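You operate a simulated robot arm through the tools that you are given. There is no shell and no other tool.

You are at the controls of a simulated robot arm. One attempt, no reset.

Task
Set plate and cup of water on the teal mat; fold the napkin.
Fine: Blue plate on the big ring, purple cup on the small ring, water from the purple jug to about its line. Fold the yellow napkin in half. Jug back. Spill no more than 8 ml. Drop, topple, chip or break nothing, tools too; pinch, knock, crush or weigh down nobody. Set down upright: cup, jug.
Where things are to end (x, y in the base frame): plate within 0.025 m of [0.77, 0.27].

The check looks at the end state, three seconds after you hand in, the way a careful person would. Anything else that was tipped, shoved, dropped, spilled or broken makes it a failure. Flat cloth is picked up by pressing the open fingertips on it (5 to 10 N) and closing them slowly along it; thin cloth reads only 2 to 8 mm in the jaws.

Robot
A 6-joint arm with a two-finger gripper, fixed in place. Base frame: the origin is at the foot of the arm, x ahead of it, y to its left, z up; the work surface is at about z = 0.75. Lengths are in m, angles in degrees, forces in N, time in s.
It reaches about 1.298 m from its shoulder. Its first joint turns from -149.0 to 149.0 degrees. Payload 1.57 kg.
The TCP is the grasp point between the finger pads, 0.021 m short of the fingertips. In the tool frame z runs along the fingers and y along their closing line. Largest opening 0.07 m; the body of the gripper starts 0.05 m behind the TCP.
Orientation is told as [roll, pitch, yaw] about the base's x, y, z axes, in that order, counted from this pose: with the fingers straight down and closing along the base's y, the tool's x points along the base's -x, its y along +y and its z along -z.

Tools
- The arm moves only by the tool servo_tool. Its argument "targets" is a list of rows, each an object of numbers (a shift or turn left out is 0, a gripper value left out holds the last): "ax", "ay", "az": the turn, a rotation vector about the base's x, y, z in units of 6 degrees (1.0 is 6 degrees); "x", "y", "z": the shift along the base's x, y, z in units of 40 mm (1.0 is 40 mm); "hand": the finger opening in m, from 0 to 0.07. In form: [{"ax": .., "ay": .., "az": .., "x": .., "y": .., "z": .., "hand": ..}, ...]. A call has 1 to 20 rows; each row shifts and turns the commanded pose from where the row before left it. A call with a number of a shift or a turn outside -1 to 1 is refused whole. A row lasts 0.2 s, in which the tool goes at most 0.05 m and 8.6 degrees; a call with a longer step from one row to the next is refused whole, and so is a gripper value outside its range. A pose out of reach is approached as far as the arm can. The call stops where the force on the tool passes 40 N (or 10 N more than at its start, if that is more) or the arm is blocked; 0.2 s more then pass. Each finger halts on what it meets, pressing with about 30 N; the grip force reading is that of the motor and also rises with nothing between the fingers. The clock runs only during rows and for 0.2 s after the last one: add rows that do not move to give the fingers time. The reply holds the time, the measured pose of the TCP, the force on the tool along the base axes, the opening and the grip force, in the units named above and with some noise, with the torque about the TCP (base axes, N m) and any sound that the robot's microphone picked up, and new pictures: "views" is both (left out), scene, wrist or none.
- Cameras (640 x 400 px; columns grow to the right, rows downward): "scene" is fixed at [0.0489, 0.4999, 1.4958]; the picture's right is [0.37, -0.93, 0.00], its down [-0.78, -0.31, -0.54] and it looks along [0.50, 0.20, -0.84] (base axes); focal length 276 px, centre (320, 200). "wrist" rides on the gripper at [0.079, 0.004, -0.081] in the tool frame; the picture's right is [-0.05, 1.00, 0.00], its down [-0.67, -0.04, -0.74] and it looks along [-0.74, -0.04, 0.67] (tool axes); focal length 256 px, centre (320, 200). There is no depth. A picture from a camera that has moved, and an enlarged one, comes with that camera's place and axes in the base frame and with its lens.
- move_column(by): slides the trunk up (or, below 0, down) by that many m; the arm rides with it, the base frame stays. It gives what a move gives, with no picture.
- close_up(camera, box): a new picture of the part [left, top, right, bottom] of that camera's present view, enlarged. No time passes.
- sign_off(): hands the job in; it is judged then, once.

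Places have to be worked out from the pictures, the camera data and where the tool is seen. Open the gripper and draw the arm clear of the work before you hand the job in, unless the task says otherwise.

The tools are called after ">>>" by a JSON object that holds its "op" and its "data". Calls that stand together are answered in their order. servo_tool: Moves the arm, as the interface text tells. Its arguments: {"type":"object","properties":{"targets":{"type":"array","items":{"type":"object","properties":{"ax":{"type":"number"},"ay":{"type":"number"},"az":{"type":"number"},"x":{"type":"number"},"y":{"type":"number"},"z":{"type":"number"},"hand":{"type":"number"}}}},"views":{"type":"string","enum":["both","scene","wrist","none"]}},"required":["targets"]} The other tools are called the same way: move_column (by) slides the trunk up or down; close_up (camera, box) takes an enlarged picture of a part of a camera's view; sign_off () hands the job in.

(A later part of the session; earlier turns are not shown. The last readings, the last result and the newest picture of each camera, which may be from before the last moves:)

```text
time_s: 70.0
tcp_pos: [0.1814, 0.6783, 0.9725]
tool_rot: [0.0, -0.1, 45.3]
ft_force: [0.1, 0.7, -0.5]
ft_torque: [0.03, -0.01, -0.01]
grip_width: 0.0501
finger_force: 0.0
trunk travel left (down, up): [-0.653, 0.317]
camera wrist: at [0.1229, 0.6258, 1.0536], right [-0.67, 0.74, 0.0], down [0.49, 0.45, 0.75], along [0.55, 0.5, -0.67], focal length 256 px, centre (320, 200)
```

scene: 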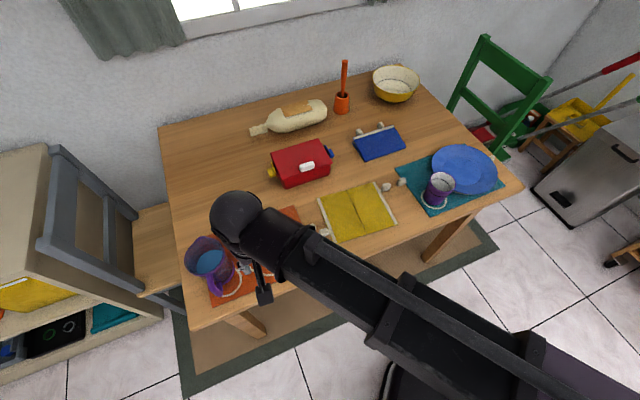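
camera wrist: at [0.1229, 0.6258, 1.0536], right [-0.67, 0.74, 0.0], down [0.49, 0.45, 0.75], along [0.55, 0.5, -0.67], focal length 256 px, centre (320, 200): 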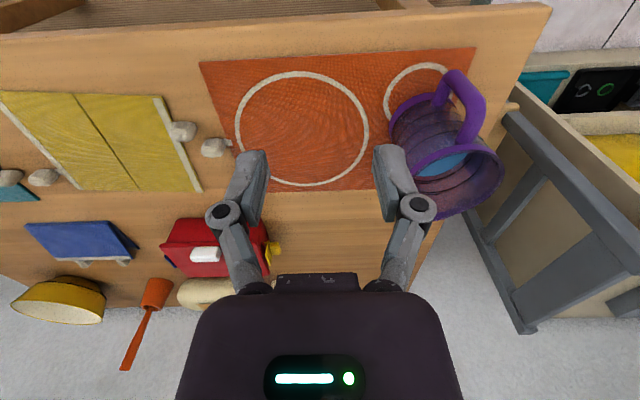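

I have a fresh top view of the jug and its handle, so I'll enlarge to measure it.

>>> {"op": "close_up", "data": {"camera": "wrist", "box": [360, 50, 520, 230]}}

>>> {"op": "close_up", "data": {"camera": "scene", "box": [175, 225, 255, 305]}}

```text
2.22 times, centred on (440, 140) of wrist
camera zoom: at [0.1229, 0.6258, 1.0536], right [-0.67, 0.74, 0.0], down [0.49, 0.45, 0.75], along [0.55, 0.5, -0.67], focal length 569 px, centre (53, 333)
```

zoom: 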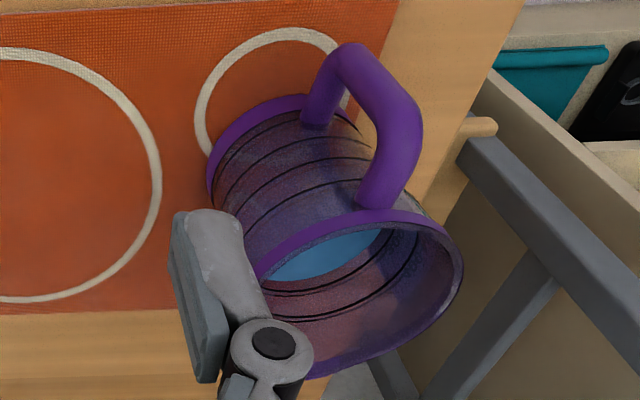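

```text
5.00 times, centred on (215, 265) of scene
camera zoom: at [0.0489, 0.4999, 1.4958], right [0.37, -0.93, 0.0], down [-0.78, -0.31, -0.54], along [0.5, 0.2, -0.84], focal length 1378 px, centre (845, -125)
```

zoom: 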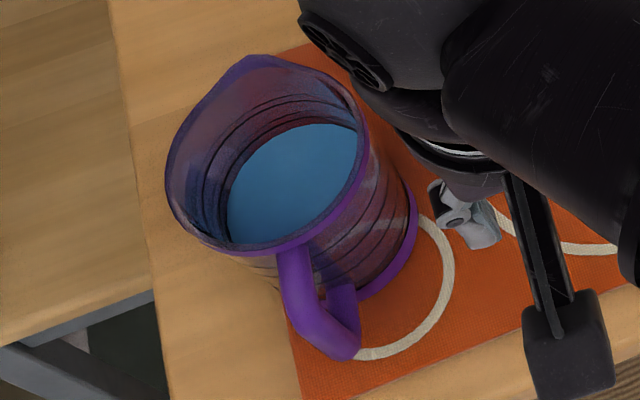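

The handle bar axis triangulates to about (0.112, 0.797), the jug axis to (0.17, 0.848), the rim to z≈0.864 and the water level to roughly z≈0.83. I'll position the open fingers above the handle bar with a 20° forward tilt.

>>> {"op": "servo_tool", "data": {"targets": [{"ax": 0.59, "ay": -0.59, "x": -0.35, "y": 0.6}, {"ax": 0.59, "ay": -0.59, "x": -0.35, "y": 0.6}, {"ax": 0.59, "ay": -0.59, "x": -0.35, "y": 0.6}, {"ax": 0.59, "ay": -0.59, "x": -0.35, "y": 0.6}, {"x": -0.35, "y": 0.57}, {}]}}

>>> {"op": "close_up", "data": {"camera": "wrist", "box": [220, 60, 420, 220]}}

```text
time_s: 71.3
tcp_pos: [0.1138, 0.7934, 0.983]
tool_rot: [0.0, -20.2, 45.2]
ft_force: [0.0, -0.4, 0.4]
ft_torque: [-0.02, 0.0, 0.01]
grip_width: 0.05
finger_force: 0.1
out of reach, approached as far as the arm can: row 3, 4
trunk travel left (down, up): [-0.653, 0.317]
camera wrist: at [0.0391, 0.7254, 1.0327], right [-0.67, 0.74, 0.02], down [0.28, 0.24, 0.93], along [0.68, 0.63, -0.37], focal length 256 px, centre (320, 200)
```

scene: 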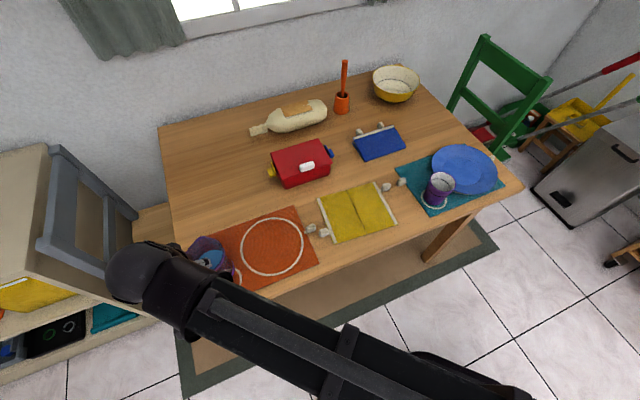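
wrist: 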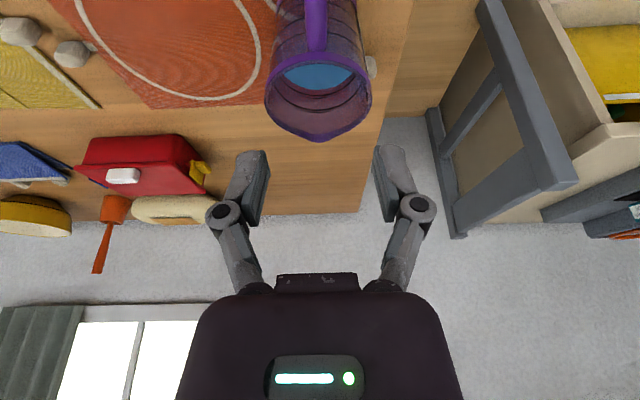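

```text
2.50 times, centred on (320, 140) of wrist
camera zoom: at [0.0391, 0.7254, 1.0327], right [-0.67, 0.74, 0.02], down [0.28, 0.24, 0.93], along [0.68, 0.63, -0.37], focal length 640 px, centre (320, 350)
```

zoom: 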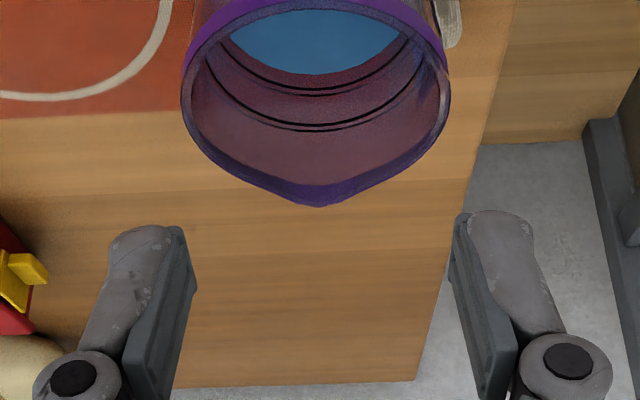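

The spout and handle line up with the gripper's centre line. I'll lower to just above the handle and check.

>>> {"op": "move_column", "data": {"by": -0.08}}

>>> {"op": "servo_tool", "data": {"targets": [{}], "views": "wrist"}}

>>> {"op": "close_up", "data": {"camera": "wrist", "box": [220, 60, 420, 220]}}

```text
time_s: 72.5
tcp_pos: [0.1145, 0.7934, 0.9028]
tool_rot: [0.0, -20.1, 45.1]
ft_force: [-0.3, -0.4, -0.1]
ft_torque: [0.02, -0.02, 0.03]
grip_width: 0.0501
finger_force: 0.0
trunk travel left (down, up): [-0.573, 0.397]
```

```text
time_s: 72.9
tcp_pos: [0.115, 0.7937, 0.9033]
tool_rot: [0.1, -20.1, 45.0]
ft_force: [0.0, 0.6, 1.1]
ft_torque: [0.01, -0.01, 0.0]
grip_width: 0.0499
finger_force: 0.0
trunk travel left (down, up): [-0.573, 0.397]
camera wrist: at [0.0393, 0.7253, 0.9528], right [-0.67, 0.74, 0.02], down [0.29, 0.24, 0.93], along [0.68, 0.63, -0.37], focal length 256 px, centre (320, 200)
```

wrist: 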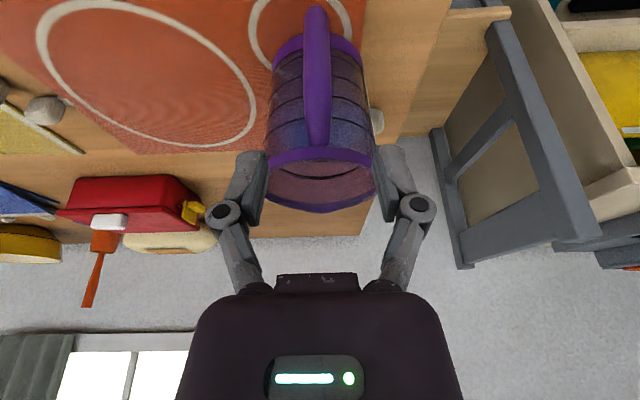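

```text
2.50 times, centred on (320, 140) of wrist
camera zoom: at [0.0393, 0.7253, 0.9528], right [-0.67, 0.74, 0.02], down [0.29, 0.24, 0.93], along [0.68, 0.63, -0.37], focal length 640 px, centre (320, 350)
```

zoom: 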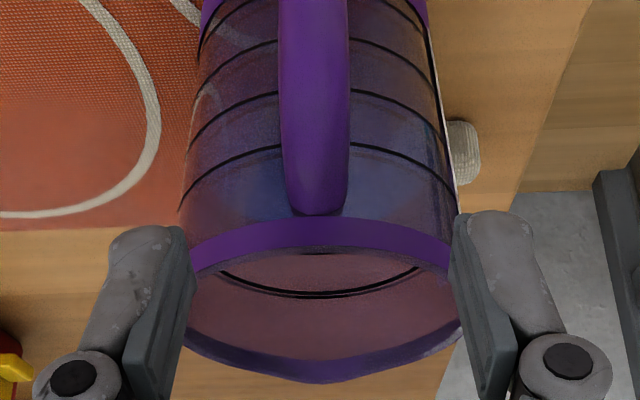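

The handle bar (about 13.5 mm thick) sits midway between the open fingers. I'll lower 6 cm and check for contact, then the remaining 2.3 cm.

>>> {"op": "move_column", "data": {"by": -0.06}}

>>> {"op": "move_column", "data": {"by": -0.022}}

>>> {"op": "servo_tool", "data": {"targets": [{}]}}

>>> {"op": "close_up", "data": {"camera": "wrist", "box": [220, 60, 420, 220]}}

```text
time_s: 73.9
tcp_pos: [0.1154, 0.7924, 0.8427]
tool_rot: [0.0, -20.1, 45.1]
ft_force: [-0.1, -0.7, -0.1]
ft_torque: [-0.02, 0.01, -0.01]
grip_width: 0.0499
finger_force: 0.0
trunk travel left (down, up): [-0.513, 0.457]
```

```text
time_s: 74.6
tcp_pos: [0.1144, 0.7932, 0.8193]
tool_rot: [0.0, -20.1, 45.1]
ft_force: [0.0, 0.2, -0.9]
ft_torque: [-0.01, 0.0, 0.0]
grip_width: 0.0501
finger_force: 0.1
trunk travel left (down, up): [-0.491, 0.479]
```

```text
time_s: 75.0
tcp_pos: [0.1156, 0.793, 0.8204]
tool_rot: [0.1, -20.1, 45.1]
ft_force: [0.4, -1.0, -0.2]
ft_torque: [-0.01, -0.02, 0.03]
grip_width: 0.0499
finger_force: 0.0
trunk travel left (down, up): [-0.491, 0.479]
camera wrist: at [0.0393, 0.7253, 0.8708], right [-0.67, 0.74, 0.02], down [0.29, 0.24, 0.93], along [0.68, 0.63, -0.37], focal length 256 px, centre (320, 200)
```

scene: 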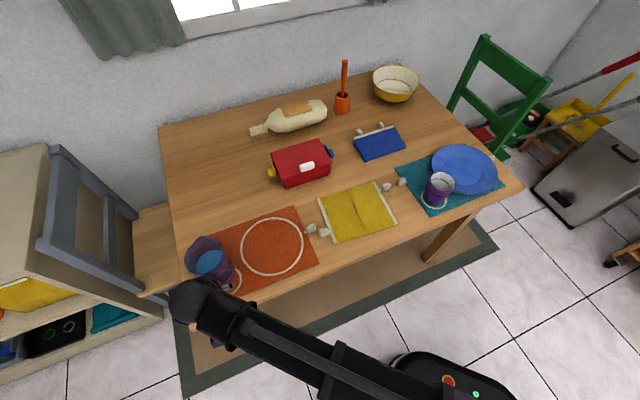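
wrist: 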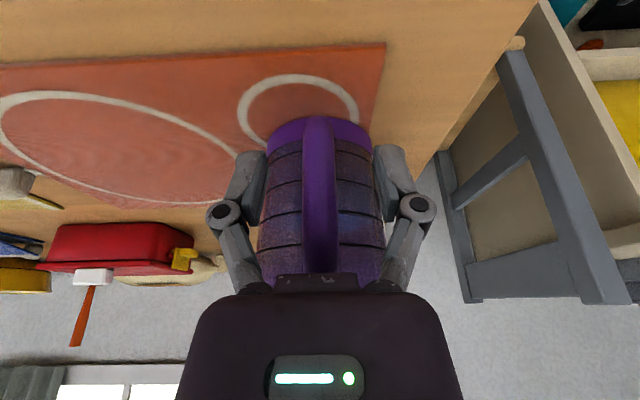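

```text
2.50 times, centred on (320, 140) of wrist
camera zoom: at [0.0393, 0.7253, 0.8708], right [-0.67, 0.74, 0.02], down [0.29, 0.24, 0.93], along [0.68, 0.63, -0.37], focal length 640 px, centre (320, 350)
```

zoom: 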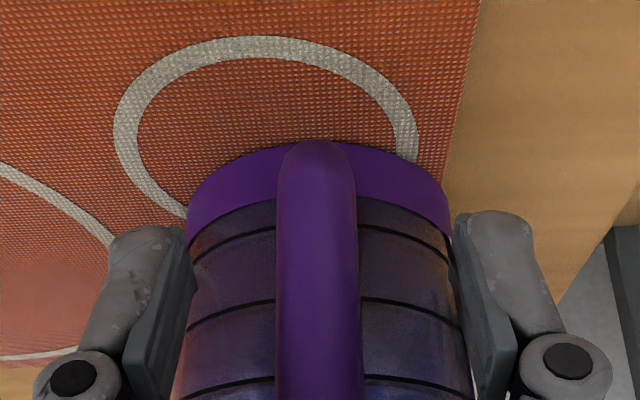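

The bar is centred and at pad depth with no contact forces. I'll note this grasp pose (0.1145, 0.793, z 0.820, yaw 45, tilt 20) for putting the jug back, and close the fingers.

>>> {"op": "servo_tool", "data": {"targets": [{"hand": 0.035}, {"hand": 0.025}, {"hand": 0.018}, {"hand": 0.012}, {"hand": 0.0}, {}, {}], "views": "wrist"}}

>>> {"op": "close_up", "data": {"camera": "wrist", "box": [220, 60, 420, 220]}}

```text
time_s: 76.6
tcp_pos: [0.1139, 0.7926, 0.8222]
tool_rot: [0.0, -20.1, 45.1]
ft_force: [0.5, 0.2, 0.3]
ft_torque: [-0.02, 0.04, -0.02]
grip_width: 0.0163
finger_force: 30.3
trunk travel left (down, up): [-0.491, 0.479]
camera wrist: at [0.0393, 0.7253, 0.8708], right [-0.67, 0.74, 0.02], down [0.29, 0.24, 0.93], along [0.68, 0.63, -0.37], focal length 256 px, centre (320, 200)
```

wrist: 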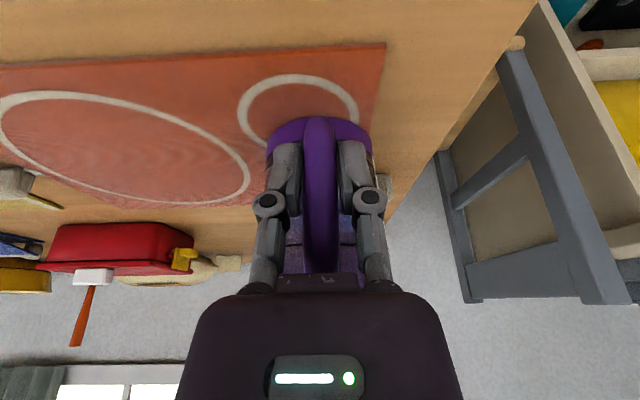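

```text
2.50 times, centred on (320, 140) of wrist
camera zoom: at [0.0393, 0.7253, 0.8708], right [-0.67, 0.74, 0.02], down [0.29, 0.24, 0.93], along [0.68, 0.63, -0.37], focal length 640 px, centre (320, 350)
```

zoom: 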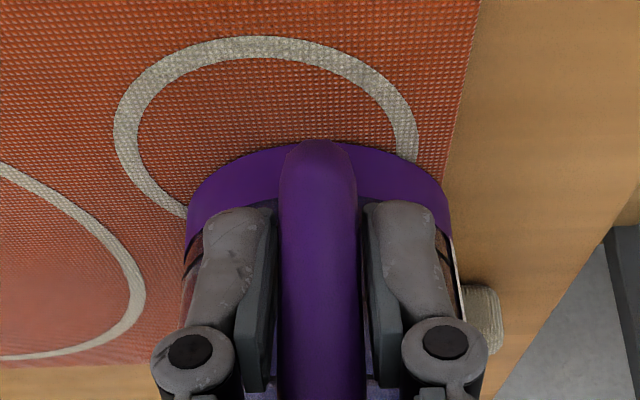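

The bar is gripped at 16.3 mm with 30 N. I'll lift 4 mm and check the load and whether the jug rotates in the grip.

>>> {"op": "move_column", "data": {"by": 0.004}}

>>> {"op": "close_up", "data": {"camera": "wrist", "box": [220, 60, 420, 220]}}

>>> {"op": "move_column", "data": {"by": 0.006}}

>>> {"op": "close_up", "data": {"camera": "wrist", "box": [220, 60, 420, 220]}}

>>> {"op": "close_up", "data": {"camera": "scene", "box": [165, 215, 265, 305]}}

```text
time_s: 77.1
tcp_pos: [0.1152, 0.793, 0.8246]
tool_rot: [-0.1, -20.1, 45.0]
ft_force: [-0.1, 0.5, -5.0]
ft_torque: [-0.14, 0.12, 0.0]
grip_width: 0.0163
finger_force: 29.9
trunk travel left (down, up): [-0.495, 0.475]
```

```text
2.50 times, centred on (320, 140) of wrist
camera zoom: at [0.0394, 0.7256, 0.8745], right [-0.67, 0.74, 0.02], down [0.29, 0.24, 0.93], along [0.68, 0.63, -0.37], focal length 640 px, centre (320, 350)
```

zoom: 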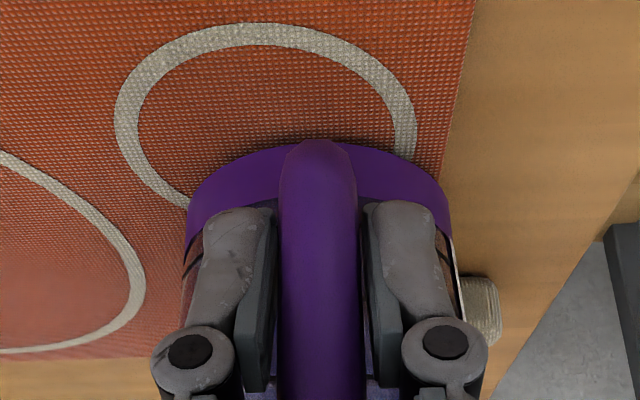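

```text
time_s: 77.7
tcp_pos: [0.1147, 0.7947, 0.8304]
tool_rot: [-0.2, -20.0, 45.1]
ft_force: [0.5, 0.5, -3.5]
ft_torque: [-0.13, 0.16, -0.03]
grip_width: 0.0162
finger_force: 30.0
trunk travel left (down, up): [-0.501, 0.469]
```

```text
2.50 times, centred on (320, 140) of wrist
camera zoom: at [0.0394, 0.7255, 0.8805], right [-0.67, 0.74, 0.02], down [0.29, 0.24, 0.93], along [0.68, 0.63, -0.37], focal length 640 px, centre (320, 350)
```

zoom: 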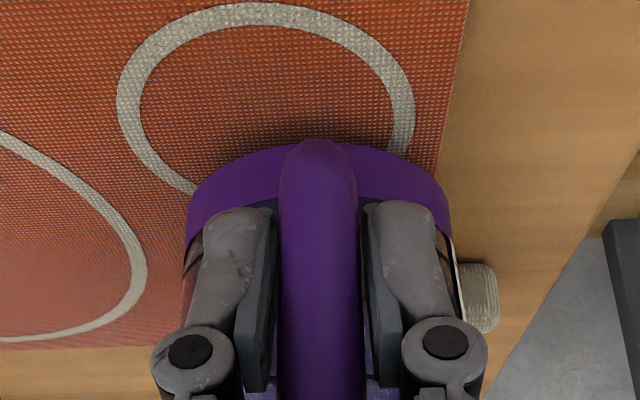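

```text
4.44 times, centred on (215, 260) of scene
camera zoom: at [0.0489, 0.4999, 1.4958], right [0.37, -0.93, 0.0], down [-0.78, -0.31, -0.54], along [0.5, 0.2, -0.84], focal length 1224 px, centre (787, -67)
```

zoom: 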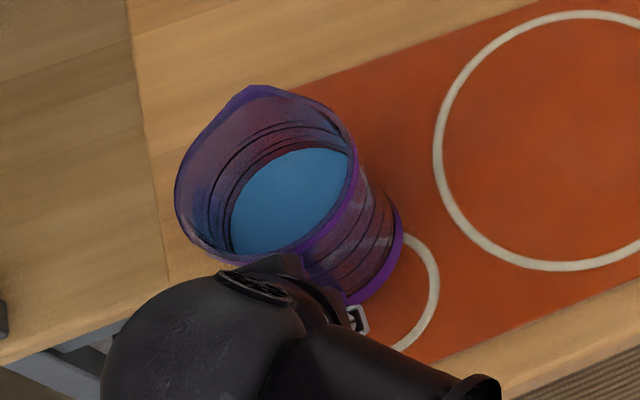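

The jug hangs straight in the grip (~0.43 kg) with no rotation. I'll raise it well above everything and carry it upright along a path that keeps the wrist outside its inner limit.

>>> {"op": "move_column", "data": {"by": 0.135}}

>>> {"op": "servo_tool", "data": {"targets": [{"x": 0.1, "y": -0.095}, {"x": 0.2, "y": -0.19}, {"x": 0.35, "y": -0.335}, {"x": 0.5, "y": -0.477}, {"x": 0.5, "y": -0.477}, {"x": 0.5, "y": -0.477}, {"x": 0.5, "y": -0.477}, {"x": 0.5, "y": -0.477}, {"x": 0.5, "y": -0.477}, {"x": 0.5, "y": -0.477}, {"x": 0.5, "y": -0.477}, {"x": 0.5, "y": -0.477}, {"x": 0.5, "y": -0.477}, {"x": 0.45, "y": -0.477}, {"x": 0.35, "y": -0.4}, {"x": 0.2, "y": -0.25}, {"x": 0.1, "y": -0.1}, {}]}}

>>> {"op": "close_up", "data": {"camera": "wrist", "box": [220, 60, 420, 220]}}

```text
time_s: 79.3
tcp_pos: [0.1148, 0.7946, 0.9652]
tool_rot: [-0.1, -20.1, 45.1]
ft_force: [0.4, -0.5, -3.7]
ft_torque: [-0.16, 0.15, 0.0]
grip_width: 0.0163
finger_force: 30.0
trunk travel left (down, up): [-0.636, 0.334]
```

```text
time_s: 83.1
tcp_pos: [0.3867, 0.5287, 0.9657]
tool_rot: [0.0, -20.0, 45.1]
ft_force: [-0.4, -0.4, -2.9]
ft_torque: [-0.14, 0.16, 0.01]
grip_width: 0.0163
finger_force: 29.8
out of reach, approached as far as the arm can: row 10
trunk travel left (down, up): [-0.636, 0.334]
camera wrist: at [0.3105, 0.46, 1.0157], right [-0.67, 0.74, 0.02], down [0.29, 0.24, 0.93], along [0.68, 0.63, -0.37], focal length 256 px, centre (320, 200)
```

scene: 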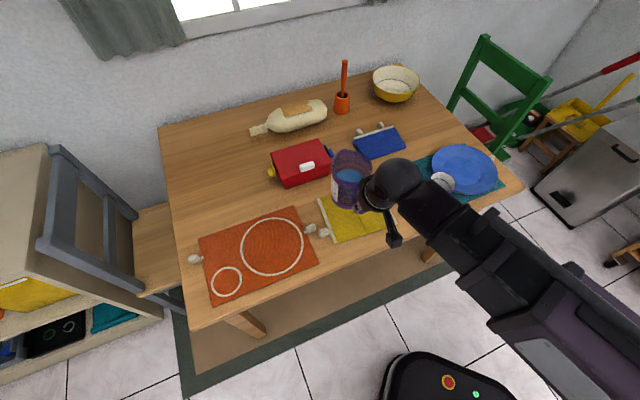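
wrist: 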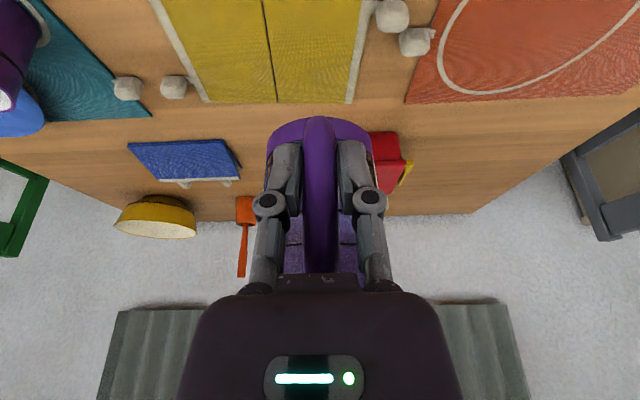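

```text
2.50 times, centred on (320, 140) of wrist
camera zoom: at [0.3105, 0.46, 1.0157], right [-0.67, 0.74, 0.02], down [0.29, 0.24, 0.93], along [0.68, 0.63, -0.37], focal length 640 px, centre (320, 350)
```

zoom: 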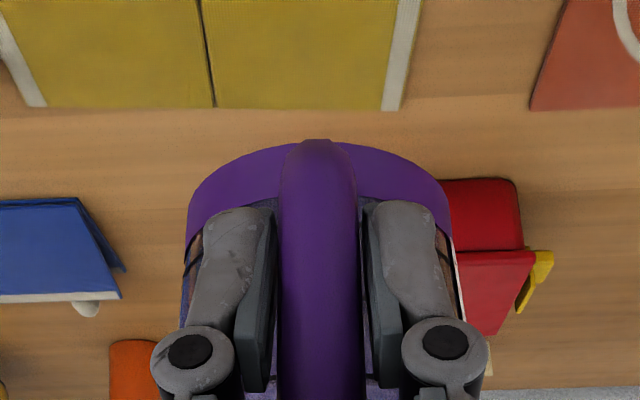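

The jug stays steady, with upright load unchanged. I'll check the cup's exact position in the scene view before going over it.

>>> {"op": "close_up", "data": {"camera": "scene", "box": [390, 130, 510, 220]}}

```text
4.44 times, centred on (450, 175) of scene
camera zoom: at [0.0489, 0.4999, 1.4958], right [0.37, -0.93, 0.0], down [-0.78, -0.31, -0.54], along [0.5, 0.2, -0.84], focal length 1224 px, centre (-258, 311)
```

zoom: 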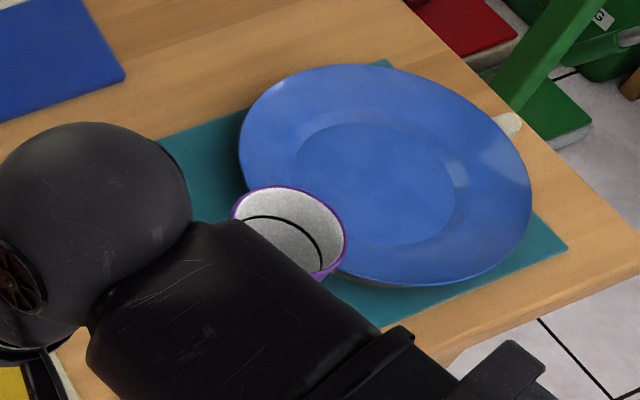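

The cup is confirmed at (0.628, 0.341). I'll carry the jug to the near side of the cup and apply an early 25° tilt. Pouring shouldn't begin until about 40°, and the tilt also keeps the wrist in reach.

>>> {"op": "servo_tool", "data": {"targets": [{"x": 0.1, "y": -0.13}, {"x": 0.2, "y": -0.25}, {"x": 0.33, "y": -0.42}, {"x": 0.33, "y": -0.42}, {"x": 0.33, "y": -0.42}, {"x": 0.33, "y": -0.42}, {"x": 0.33, "y": -0.42}, {"x": 0.33, "y": -0.42}, {"x": 0.33, "y": -0.42}, {"x": 0.33, "y": -0.42}, {"x": 0.2, "y": -0.25}, {"x": 0.15, "y": -0.2}, {}], "views": "scene"}}

>>> {"op": "servo_tool", "data": {"targets": [{"y": -0.2, "ax": -0.295, "ay": 0.295}, {"y": -0.4, "ax": -0.295, "ay": 0.295}, {"y": -0.4, "ax": -0.295, "ay": 0.295}, {"y": -0.4, "ax": -0.295, "ay": 0.295}, {"y": -0.4, "ax": -0.295, "ay": 0.295}, {"y": -0.4, "ax": -0.295, "ay": 0.295}, {"y": -0.4, "ax": -0.295, "ay": 0.295}, {"y": -0.3, "ax": -0.295, "ay": 0.295}, {"y": -0.2, "ax": -0.295, "ay": 0.295}, {"y": -0.1, "ax": -0.295, "ay": 0.295}, {}]}}

```text
time_s: 85.9
tcp_pos: [0.5161, 0.3621, 0.9664]
tool_rot: [0.0, -20.1, 45.1]
ft_force: [-0.1, -0.2, -3.4]
ft_torque: [-0.15, 0.14, 0.01]
grip_width: 0.0165
finger_force: 29.7
out of reach, approached as far as the arm can: row 6
trunk travel left (down, up): [-0.636, 0.334]
```

scene: 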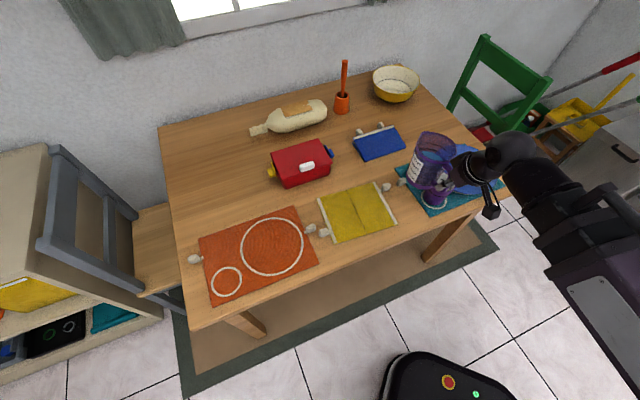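

```text
time_s: 88.3
tcp_pos: [0.5159, 0.2327, 0.9552]
tool_rot: [-0.1, 4.9, 45.1]
ft_force: [0.7, 0.3, -3.4]
ft_torque: [-0.09, 0.15, -0.02]
grip_width: 0.0166
finger_force: 29.8
out of reach, approached as far as the arm can: row 2, 4
trunk travel left (down, up): [-0.636, 0.334]
camera wrist: at [0.4626, 0.1861, 1.0438], right [-0.67, 0.74, 0.0], down [0.54, 0.49, 0.68], along [0.51, 0.46, -0.73], focal length 256 px, centre (320, 200)
```

scene: 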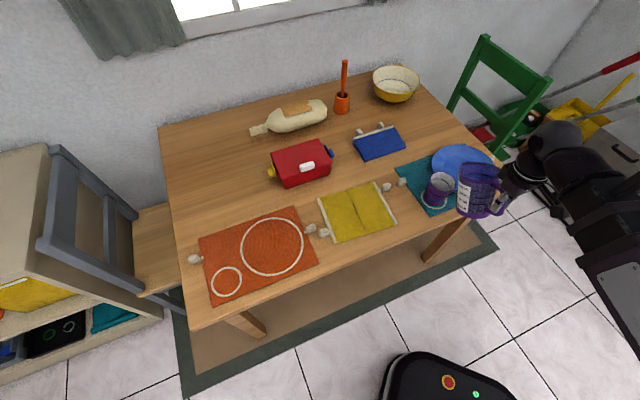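
wrist: 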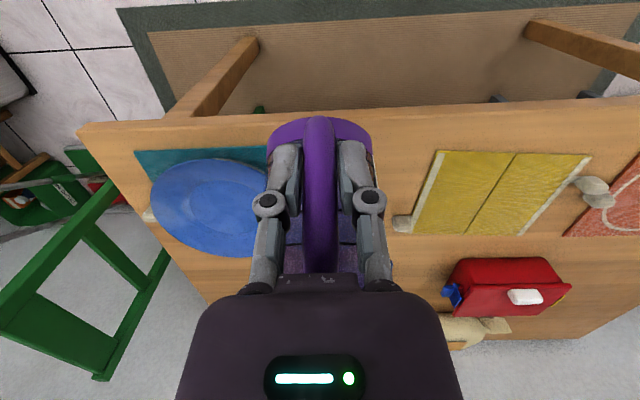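

>>> {"op": "close_up", "data": {"camera": "scene", "box": [400, 130, 520, 230]}}

```text
4.00 times, centred on (460, 180) of scene
camera zoom: at [0.0489, 0.4999, 1.4958], right [0.37, -0.93, 0.0], down [-0.78, -0.31, -0.54], along [0.5, 0.2, -0.84], focal length 1102 px, centre (-240, 280)
```

zoom: 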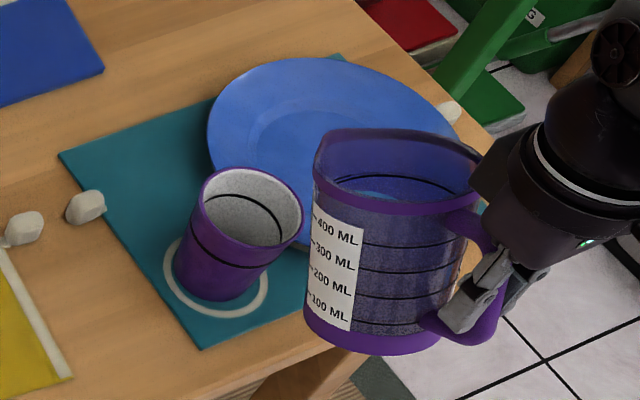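

The jug carries a 100–400 ml scale facing the camera, which helps. The spout lip is about 15 mm short of the cup centre and well above it. I'll lower 3 cm and tilt to 37°, keeping the lip over the cup.

>>> {"op": "move_column", "data": {"by": -0.03}}

>>> {"op": "servo_tool", "data": {"targets": [{"ax": -0.236, "ay": 0.236, "x": 0.04, "y": 0.03}, {"ax": -0.236, "ay": 0.236, "x": 0.04, "y": 0.03}, {"ax": -0.236, "ay": 0.236, "x": 0.04, "y": 0.03}, {"ax": -0.236, "ay": 0.236, "x": 0.04, "y": 0.03}, {"ax": -0.236, "ay": 0.236, "x": 0.04, "y": 0.03}, {"ax": -0.236, "ay": 0.236, "x": 0.04, "y": 0.03}, {}], "views": "scene"}}

>>> {"op": "close_up", "data": {"camera": "scene", "box": [400, 130, 520, 230]}}

```text
time_s: 89.1
tcp_pos: [0.5163, 0.2328, 0.9261]
tool_rot: [0.0, 4.9, 45.2]
ft_force: [0.2, -0.7, -2.5]
ft_torque: [-0.11, 0.15, 0.03]
grip_width: 0.0164
finger_force: 30.6
trunk travel left (down, up): [-0.606, 0.364]
```

```text
time_s: 90.7
tcp_pos: [0.5268, 0.2397, 0.9327]
tool_rot: [0.0, 17.0, 45.2]
ft_force: [0.0, 0.2, -3.3]
ft_torque: [-0.1, 0.13, -0.02]
grip_width: 0.0162
finger_force: 29.7
out of reach, approached as far as the arm can: row 4, 6
trunk travel left (down, up): [-0.606, 0.364]
```

scene: 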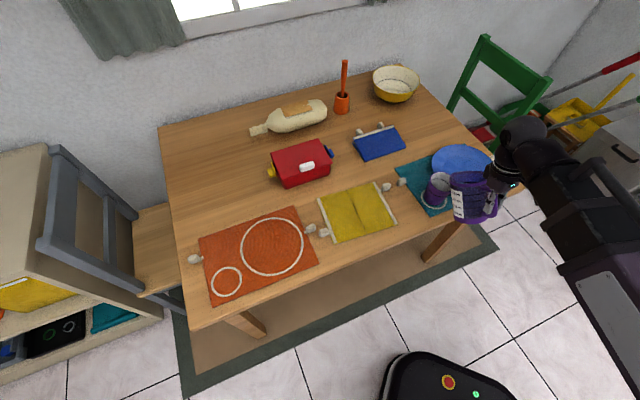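

```text
4.00 times, centred on (460, 180) of scene
camera zoom: at [0.0489, 0.4999, 1.4958], right [0.37, -0.93, 0.0], down [-0.78, -0.31, -0.54], along [0.5, 0.2, -0.84], focal length 1102 px, centre (-240, 280)
```

zoom: 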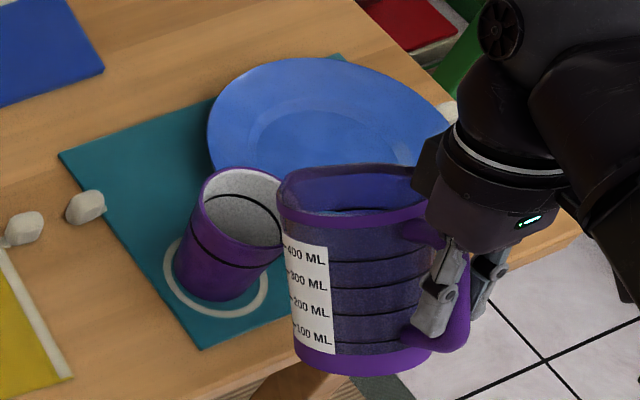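

At 37° the water is near the spout but nothing has flowed yet. I'll go to 40° and pause to check.

>>> {"op": "servo_tool", "data": {"targets": [{"ax": -0.177, "ay": 0.177}, {"ax": -0.177, "ay": 0.177}, {}, {}], "views": "none"}}

>>> {"op": "close_up", "data": {"camera": "scene", "box": [410, 150, 500, 225]}}

```text
time_s: 91.7
tcp_pos: [0.5256, 0.2411, 0.9362]
tool_rot: [0.0, 19.9, 45.1]
ft_force: [0.0, 0.7, -2.9]
ft_torque: [-0.08, 0.09, -0.02]
grip_width: 0.0162
finger_force: 30.2
out of reach, approached as far as the arm can: row 2
trunk travel left (down, up): [-0.606, 0.364]
```

```text
5.33 times, centred on (455, 188) of scene
camera zoom: at [0.0489, 0.4999, 1.4958], right [0.37, -0.93, 0.0], down [-0.78, -0.31, -0.54], along [0.5, 0.2, -0.84], focal length 1469 px, centre (-400, 267)
```

zoom: 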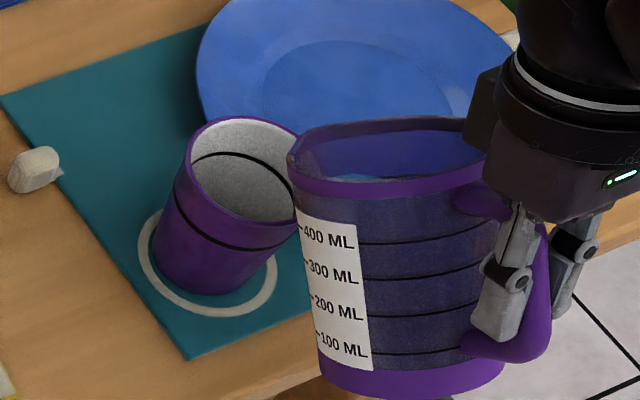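

No flow at 40°, and the camera sees the cup interior clearly. I'll step to 44°.

>>> {"op": "servo_tool", "data": {"targets": [{"ax": -0.157, "ay": 0.157, "x": 0.025, "y": 0.025}, {"ax": -0.157, "ay": 0.157, "x": 0.025, "y": 0.025}, {"ax": -0.157, "ay": 0.157, "x": 0.025, "y": 0.025}, {}, {}], "views": "none"}}

>>> {"op": "close_up", "data": {"camera": "scene", "box": [410, 150, 500, 225]}}

```text
time_s: 92.9
tcp_pos: [0.5286, 0.2425, 0.94]
tool_rot: [0.0, 23.9, 45.1]
ft_force: [0.9, 0.1, -2.7]
ft_torque: [-0.1, 0.09, 0.0]
grip_width: 0.0165
finger_force: 29.3
out of reach, approached as far as the arm can: row 2
trunk travel left (down, up): [-0.606, 0.364]
```

```text
5.33 times, centred on (455, 188) of scene
camera zoom: at [0.0489, 0.4999, 1.4958], right [0.37, -0.93, 0.0], down [-0.78, -0.31, -0.54], along [0.5, 0.2, -0.84], focal length 1469 px, centre (-400, 267)
```

zoom: 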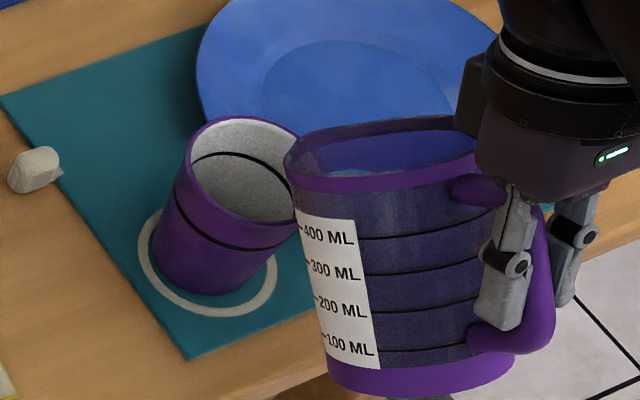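

Water is climbing toward the spout but not flowing yet at 44°. I'll step to 47°.

>>> {"op": "servo_tool", "data": {"targets": [{"ax": -0.177, "ay": 0.177, "x": 0.035, "y": 0.035}, {"ax": -0.177, "ay": 0.177, "x": 0.035, "y": 0.035}, {}, {}], "views": "none"}}

>>> {"op": "close_up", "data": {"camera": "scene", "box": [410, 150, 500, 225]}}

```text
time_s: 93.9
tcp_pos: [0.532, 0.2462, 0.944]
tool_rot: [-0.1, 26.3, 45.1]
ft_force: [0.1, 0.2, -3.2]
ft_torque: [-0.1, 0.09, 0.0]
grip_width: 0.0163
finger_force: 29.8
out of reach, approached as far as the arm can: row 1
trunk travel left (down, up): [-0.606, 0.364]
```

```text
5.33 times, centred on (455, 188) of scene
camera zoom: at [0.0489, 0.4999, 1.4958], right [0.37, -0.93, 0.0], down [-0.78, -0.31, -0.54], along [0.5, 0.2, -0.84], focal length 1469 px, centre (-400, 267)
```

zoom: 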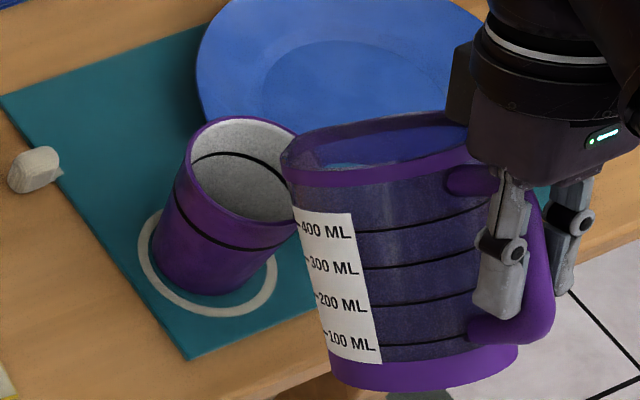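

At 46° still no flow, with the water edge close to the spout. I'll step another 3°.

>>> {"op": "servo_tool", "data": {"targets": [{"ax": -0.177, "ay": 0.177, "x": 0.03, "y": 0.03}, {"ax": -0.177, "ay": 0.177, "x": 0.03, "y": 0.03}, {}, {}], "views": "none"}}

>>> {"op": "close_up", "data": {"camera": "scene", "box": [410, 150, 500, 225]}}

```text
time_s: 94.9
tcp_pos: [0.5337, 0.2466, 0.9431]
tool_rot: [-0.1, 26.4, 45.1]
ft_force: [-0.1, -0.6, -3.7]
ft_torque: [-0.08, 0.07, 0.0]
grip_width: 0.0163
finger_force: 30.2
out of reach, approached as far as the arm can: row 2
trunk travel left (down, up): [-0.606, 0.364]
```

```text
5.33 times, centred on (455, 188) of scene
camera zoom: at [0.0489, 0.4999, 1.4958], right [0.37, -0.93, 0.0], down [-0.78, -0.31, -0.54], along [0.5, 0.2, -0.84], focal length 1469 px, centre (-400, 267)
```

zoom: 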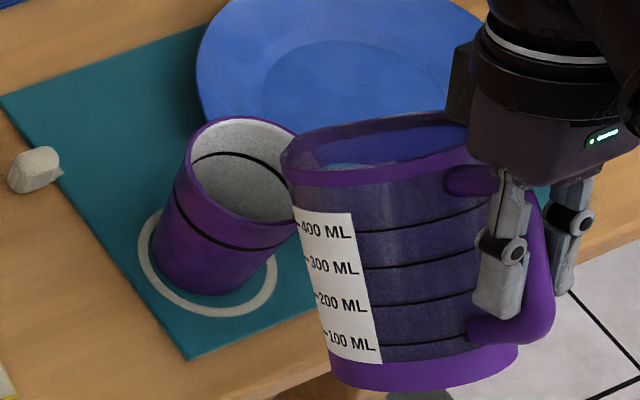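

The tilt stopped at 46° instead of advancing. I'll try one pure rotation step to see whether the wrist pitch has hit a limit.

>>> {"op": "servo_tool", "data": {"targets": [{"ax": -0.2, "ay": 0.2}, {"ax": -0.2, "ay": 0.2}, {}], "views": "none"}}

```text
time_s: 95.7
tcp_pos: [0.532, 0.2461, 0.9434]
tool_rot: [-0.1, 26.3, 45.1]
ft_force: [0.1, -0.1, -2.9]
ft_torque: [-0.08, 0.09, 0.0]
grip_width: 0.0163
finger_force: 30.1
out of reach, approached as far as the arm can: row 2
trunk travel left (down, up): [-0.606, 0.364]
```

The wrist pitch limit is at about 26° backward, giving a 46° pour angle at most, which isn't enough. I'll take the jug back to its spot and re-grip it with the fingers flatter, which leaves more range for tilting. First I'll raise clear of the cup, then bring the jug upright while backing away.

>>> {"op": "move_column", "data": {"by": 0.09}}

>>> {"op": "servo_tool", "data": {"targets": [{"ax": 0.3, "ay": -0.3, "y": 0.1}, {"ax": 0.35, "ay": -0.35, "y": 0.2}, {"ax": 0.35, "ay": -0.35, "y": 0.25}, {"ax": 0.35, "ay": -0.35, "y": 0.25}, {"ax": 0.35, "ay": -0.35, "y": 0.25}, {"ax": 0.35, "ay": -0.35, "y": 0.25}, {"ax": 0.35, "ay": -0.35, "y": 0.25}, {"ax": 0.35, "ay": -0.35, "y": 0.25}, {"ax": 0.35, "ay": -0.35, "y": 0.25}, {"ax": 0.35, "ay": -0.35, "y": 0.25}, {"ax": 0.35, "ay": -0.35, "y": 0.2}, {"ax": 0.35, "ay": -0.35, "y": 0.2}, {"ax": 0.35, "ay": -0.35, "y": 0.1}, {"ax": 0.35, "ay": -0.35, "y": 0.05}, {"ax": 0.35, "ay": -0.35}, {"ax": 0.26, "ay": -0.26}, {}]}}

```text
time_s: 96.9
tcp_pos: [0.5322, 0.2452, 1.0346]
tool_rot: [-0.1, 26.3, 45.0]
ft_force: [0.2, 0.7, -3.7]
ft_torque: [-0.06, 0.14, 0.0]
grip_width: 0.0165
finger_force: 30.0
trunk travel left (down, up): [-0.696, 0.274]
```

```text
time_s: 100.5
tcp_pos: [0.5337, 0.3597, 1.0257]
tool_rot: [-0.1, -20.1, 45.0]
ft_force: [0.1, -0.4, -3.7]
ft_torque: [-0.12, 0.17, -0.04]
grip_width: 0.0165
finger_force: 30.3
out of reach, approached as far as the arm can: row 1, 2, 4, 6, 14, 16
trunk travel left (down, up): [-0.696, 0.274]
camera wrist: at [0.4577, 0.2919, 1.0757], right [-0.67, 0.74, 0.01], down [0.28, 0.24, 0.93], along [0.68, 0.63, -0.37], focal length 256 px, centre (320, 200)
```

scene: 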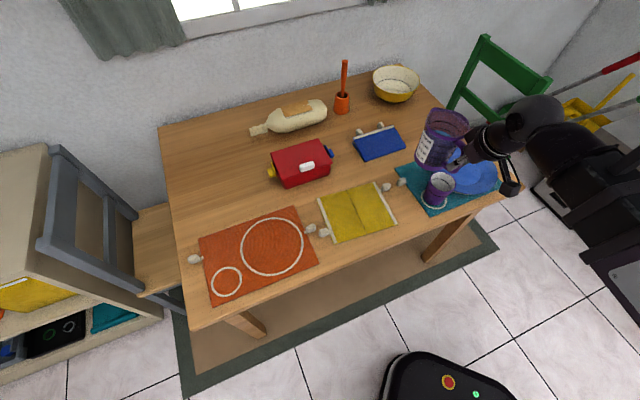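
wrist: 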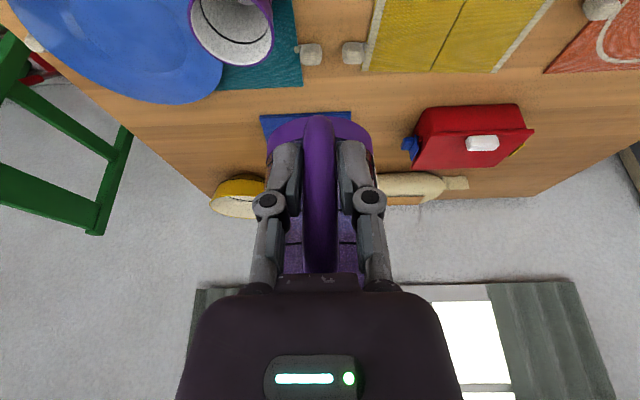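

Upright again with the load unchanged. I'll carry it back along the same route to its starting place.

>>> {"op": "servo_tool", "data": {"targets": [{"x": -0.1, "y": 0.12}, {"x": -0.25, "y": 0.29}, {"x": -0.45, "y": 0.52}, {"x": -0.45, "y": 0.52}, {"x": -0.45, "y": 0.52}, {"x": -0.45, "y": 0.52}, {"x": -0.45, "y": 0.52}, {"x": -0.45, "y": 0.52}, {"x": -0.45, "y": 0.52}, {"x": -0.45, "y": 0.52}, {"x": -0.25, "y": 0.29}, {"x": -0.14, "y": 0.15}, {}], "views": "none"}}

>>> {"op": "servo_tool", "data": {"targets": [{"x": -0.1, "y": 0.095}, {"x": -0.25, "y": 0.237}, {"x": -0.5, "y": 0.475}, {"x": -0.5, "y": 0.475}, {"x": -0.5, "y": 0.475}, {"x": -0.5, "y": 0.475}, {"x": -0.5, "y": 0.475}, {"x": -0.5, "y": 0.475}, {"x": -0.5, "y": 0.475}, {"x": -0.5, "y": 0.475}, {"x": -0.5, "y": 0.475}, {"x": -0.5, "y": 0.475}, {"x": -0.35, "y": 0.33}, {"x": -0.2, "y": 0.19}, {"x": -0.1, "y": 0.095}, {}]}}

```text
time_s: 103.3
tcp_pos: [0.3579, 0.5608, 1.0255]
tool_rot: [-0.2, -20.0, 45.2]
ft_force: [-0.8, 1.1, -3.9]
ft_torque: [-0.19, 0.14, 0.0]
grip_width: 0.0163
finger_force: 29.8
trunk travel left (down, up): [-0.696, 0.274]
```

```text
time_s: 106.7
tcp_pos: [0.1179, 0.7882, 1.0259]
tool_rot: [-0.2, -20.1, 45.1]
ft_force: [-0.2, -0.2, -2.7]
ft_torque: [-0.13, 0.14, -0.01]
grip_width: 0.0166
finger_force: 29.9
trunk travel left (down, up): [-0.696, 0.274]
camera wrist: at [0.0433, 0.7196, 1.0756], right [-0.67, 0.74, 0.01], down [0.28, 0.24, 0.93], along [0.68, 0.63, -0.37], focal length 256 px, centre (320, 200)
```

scene: 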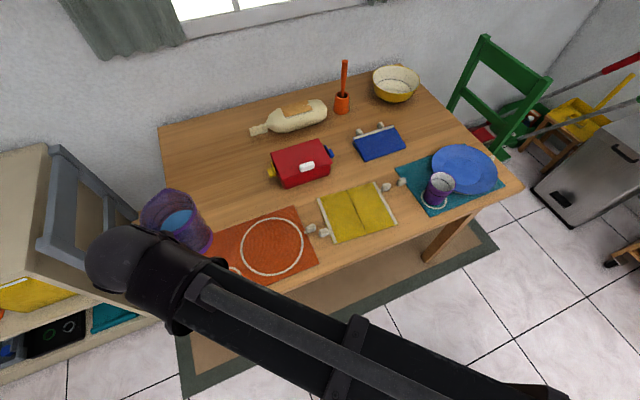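
wrist: 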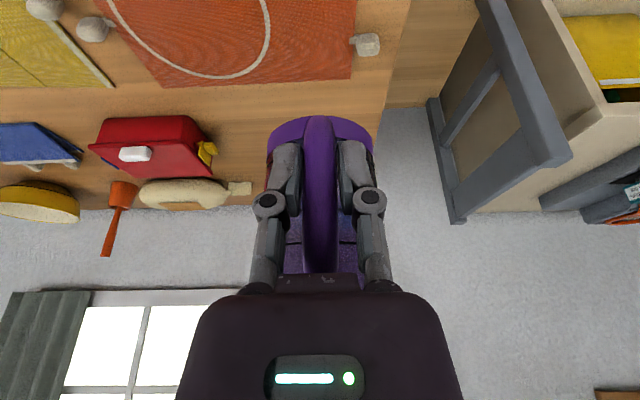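

I'm back over the original spot. I'll correct the last few millimetres and lower the jug to its original height in stages.

>>> {"op": "servo_tool", "data": {"targets": [{"x": -0.08, "y": 0.125}, {}], "views": "none"}}

>>> {"op": "move_column", "data": {"by": -0.19}}

>>> {"op": "servo_tool", "data": {"targets": [{}]}}

```text
time_s: 107.3
tcp_pos: [0.115, 0.7923, 1.0264]
tool_rot: [-0.3, -20.1, 45.0]
ft_force: [0.7, -0.7, -4.0]
ft_torque: [-0.13, 0.15, 0.05]
grip_width: 0.0167
finger_force: 30.1
trunk travel left (down, up): [-0.696, 0.274]
```

```text
time_s: 109.4
tcp_pos: [0.1144, 0.7925, 0.8351]
tool_rot: [-0.2, -20.1, 45.1]
ft_force: [0.5, -0.7, -3.9]
ft_torque: [-0.12, 0.19, 0.01]
grip_width: 0.0165
finger_force: 30.3
trunk travel left (down, up): [-0.506, 0.464]
```

```text
time_s: 109.8
tcp_pos: [0.1143, 0.7917, 0.835]
tool_rot: [-0.2, -20.1, 45.1]
ft_force: [0.0, 0.2, -3.7]
ft_torque: [-0.16, 0.16, -0.02]
grip_width: 0.0166
finger_force: 30.2
trunk travel left (down, up): [-0.506, 0.464]
camera wrist: at [0.0394, 0.7243, 0.8856], right [-0.67, 0.74, 0.01], down [0.28, 0.24, 0.93], along [0.68, 0.63, -0.37], focal length 256 px, centre (320, 200)
```

scene: 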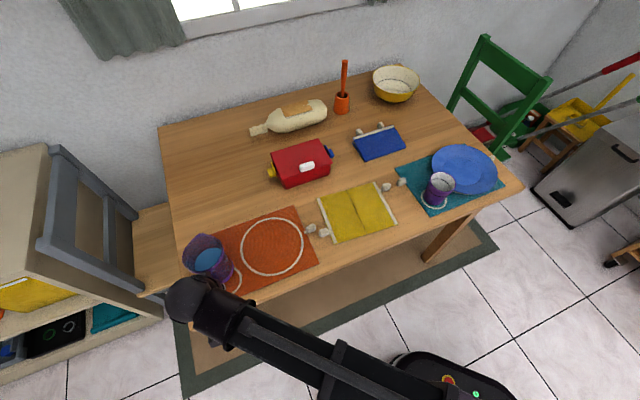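
wrist: 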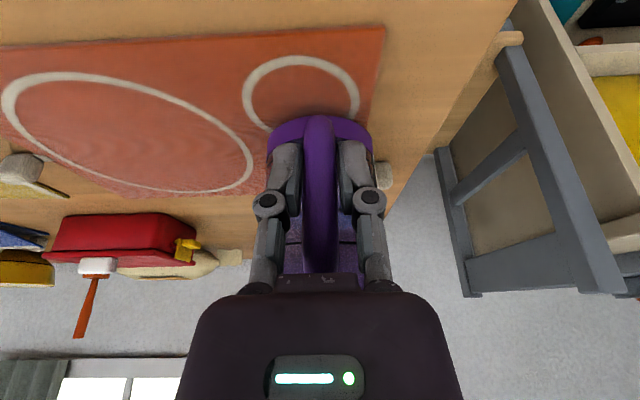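

The jug is about 15 mm above its place. I'll lower in small steps to touchdown.

>>> {"op": "move_column", "data": {"by": -0.012}}

>>> {"op": "move_column", "data": {"by": -0.0015}}

>>> {"op": "move_column", "data": {"by": -0.001}}

```text
time_s: 110.4
tcp_pos: [0.1135, 0.7925, 0.8233]
tool_rot: [-0.3, -20.1, 45.1]
ft_force: [0.0, 0.6, -2.1]
ft_torque: [-0.03, 0.04, 0.02]
grip_width: 0.0164
finger_force: 30.3
trunk travel left (down, up): [-0.494, 0.476]
```

```text
time_s: 110.9
tcp_pos: [0.1153, 0.7919, 0.8233]
tool_rot: [-0.3, -20.2, 45.0]
ft_force: [-1.1, 0.3, 6.2]
ft_torque: [0.61, -0.62, 0.09]
grip_width: 0.0164
finger_force: 29.9
trunk travel left (down, up): [-0.493, 0.477]
```

```text
time_s: 111.4
tcp_pos: [0.1145, 0.7924, 0.8218]
tool_rot: [-0.2, -20.2, 45.0]
ft_force: [-1.5, -1.2, 5.9]
ft_torque: [0.55, -0.52, 0.0]
grip_width: 0.0167
finger_force: 30.3
trunk travel left (down, up): [-0.492, 0.478]
```

The jug is on the table, with the spout-side edge touching first by a hair. I'll open the fingers so it settles.

>>> {"op": "servo_tool", "data": {"targets": [{"hand": 0.019}, {"hand": 0.024}, {"hand": 0.035}, {"hand": 0.05}, {}]}}

>>> {"op": "close_up", "data": {"camera": "scene", "box": [165, 215, 265, 305]}}

>>> {"op": "close_up", "data": {"camera": "wrist", "box": [220, 60, 420, 220]}}

```text
time_s: 112.6
tcp_pos: [0.1147, 0.7907, 0.8214]
tool_rot: [-0.2, -20.1, 45.1]
ft_force: [-0.3, 0.0, -0.2]
ft_torque: [0.0, -0.01, 0.0]
grip_width: 0.0499
finger_force: 0.0
trunk travel left (down, up): [-0.492, 0.478]
camera wrist: at [0.0393, 0.7241, 0.8713], right [-0.67, 0.74, 0.01], down [0.28, 0.24, 0.93], along [0.68, 0.63, -0.37], focal length 256 px, centre (320, 200)
```

scene: 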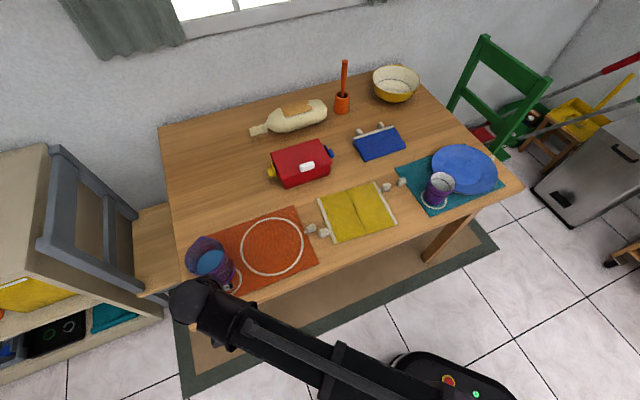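
wrist: 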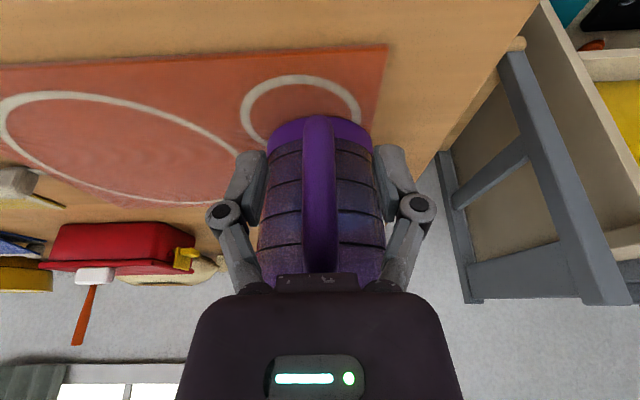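

```text
4.44 times, centred on (215, 260) of scene
camera zoom: at [0.0489, 0.4999, 1.4958], right [0.37, -0.93, 0.0], down [-0.78, -0.31, -0.54], along [0.5, 0.2, -0.84], focal length 1224 px, centre (787, -67)
```

zoom: 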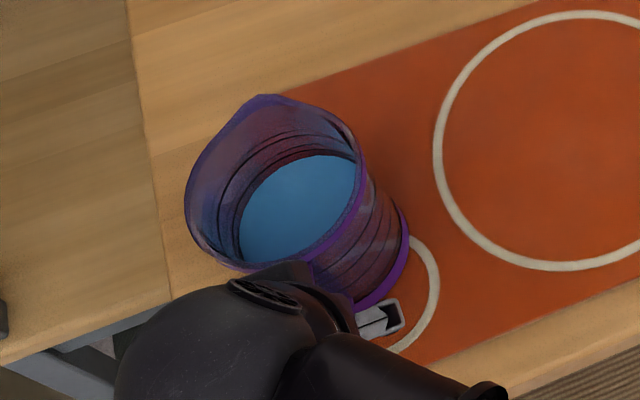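

```text
2.50 times, centred on (320, 140) of wrist
camera zoom: at [0.0393, 0.7241, 0.8713], right [-0.67, 0.74, 0.01], down [0.28, 0.24, 0.93], along [0.68, 0.63, -0.37], focal length 640 px, centre (320, 350)
```

zoom: 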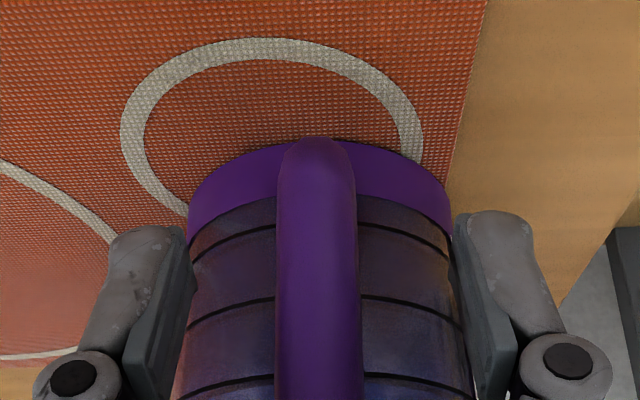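

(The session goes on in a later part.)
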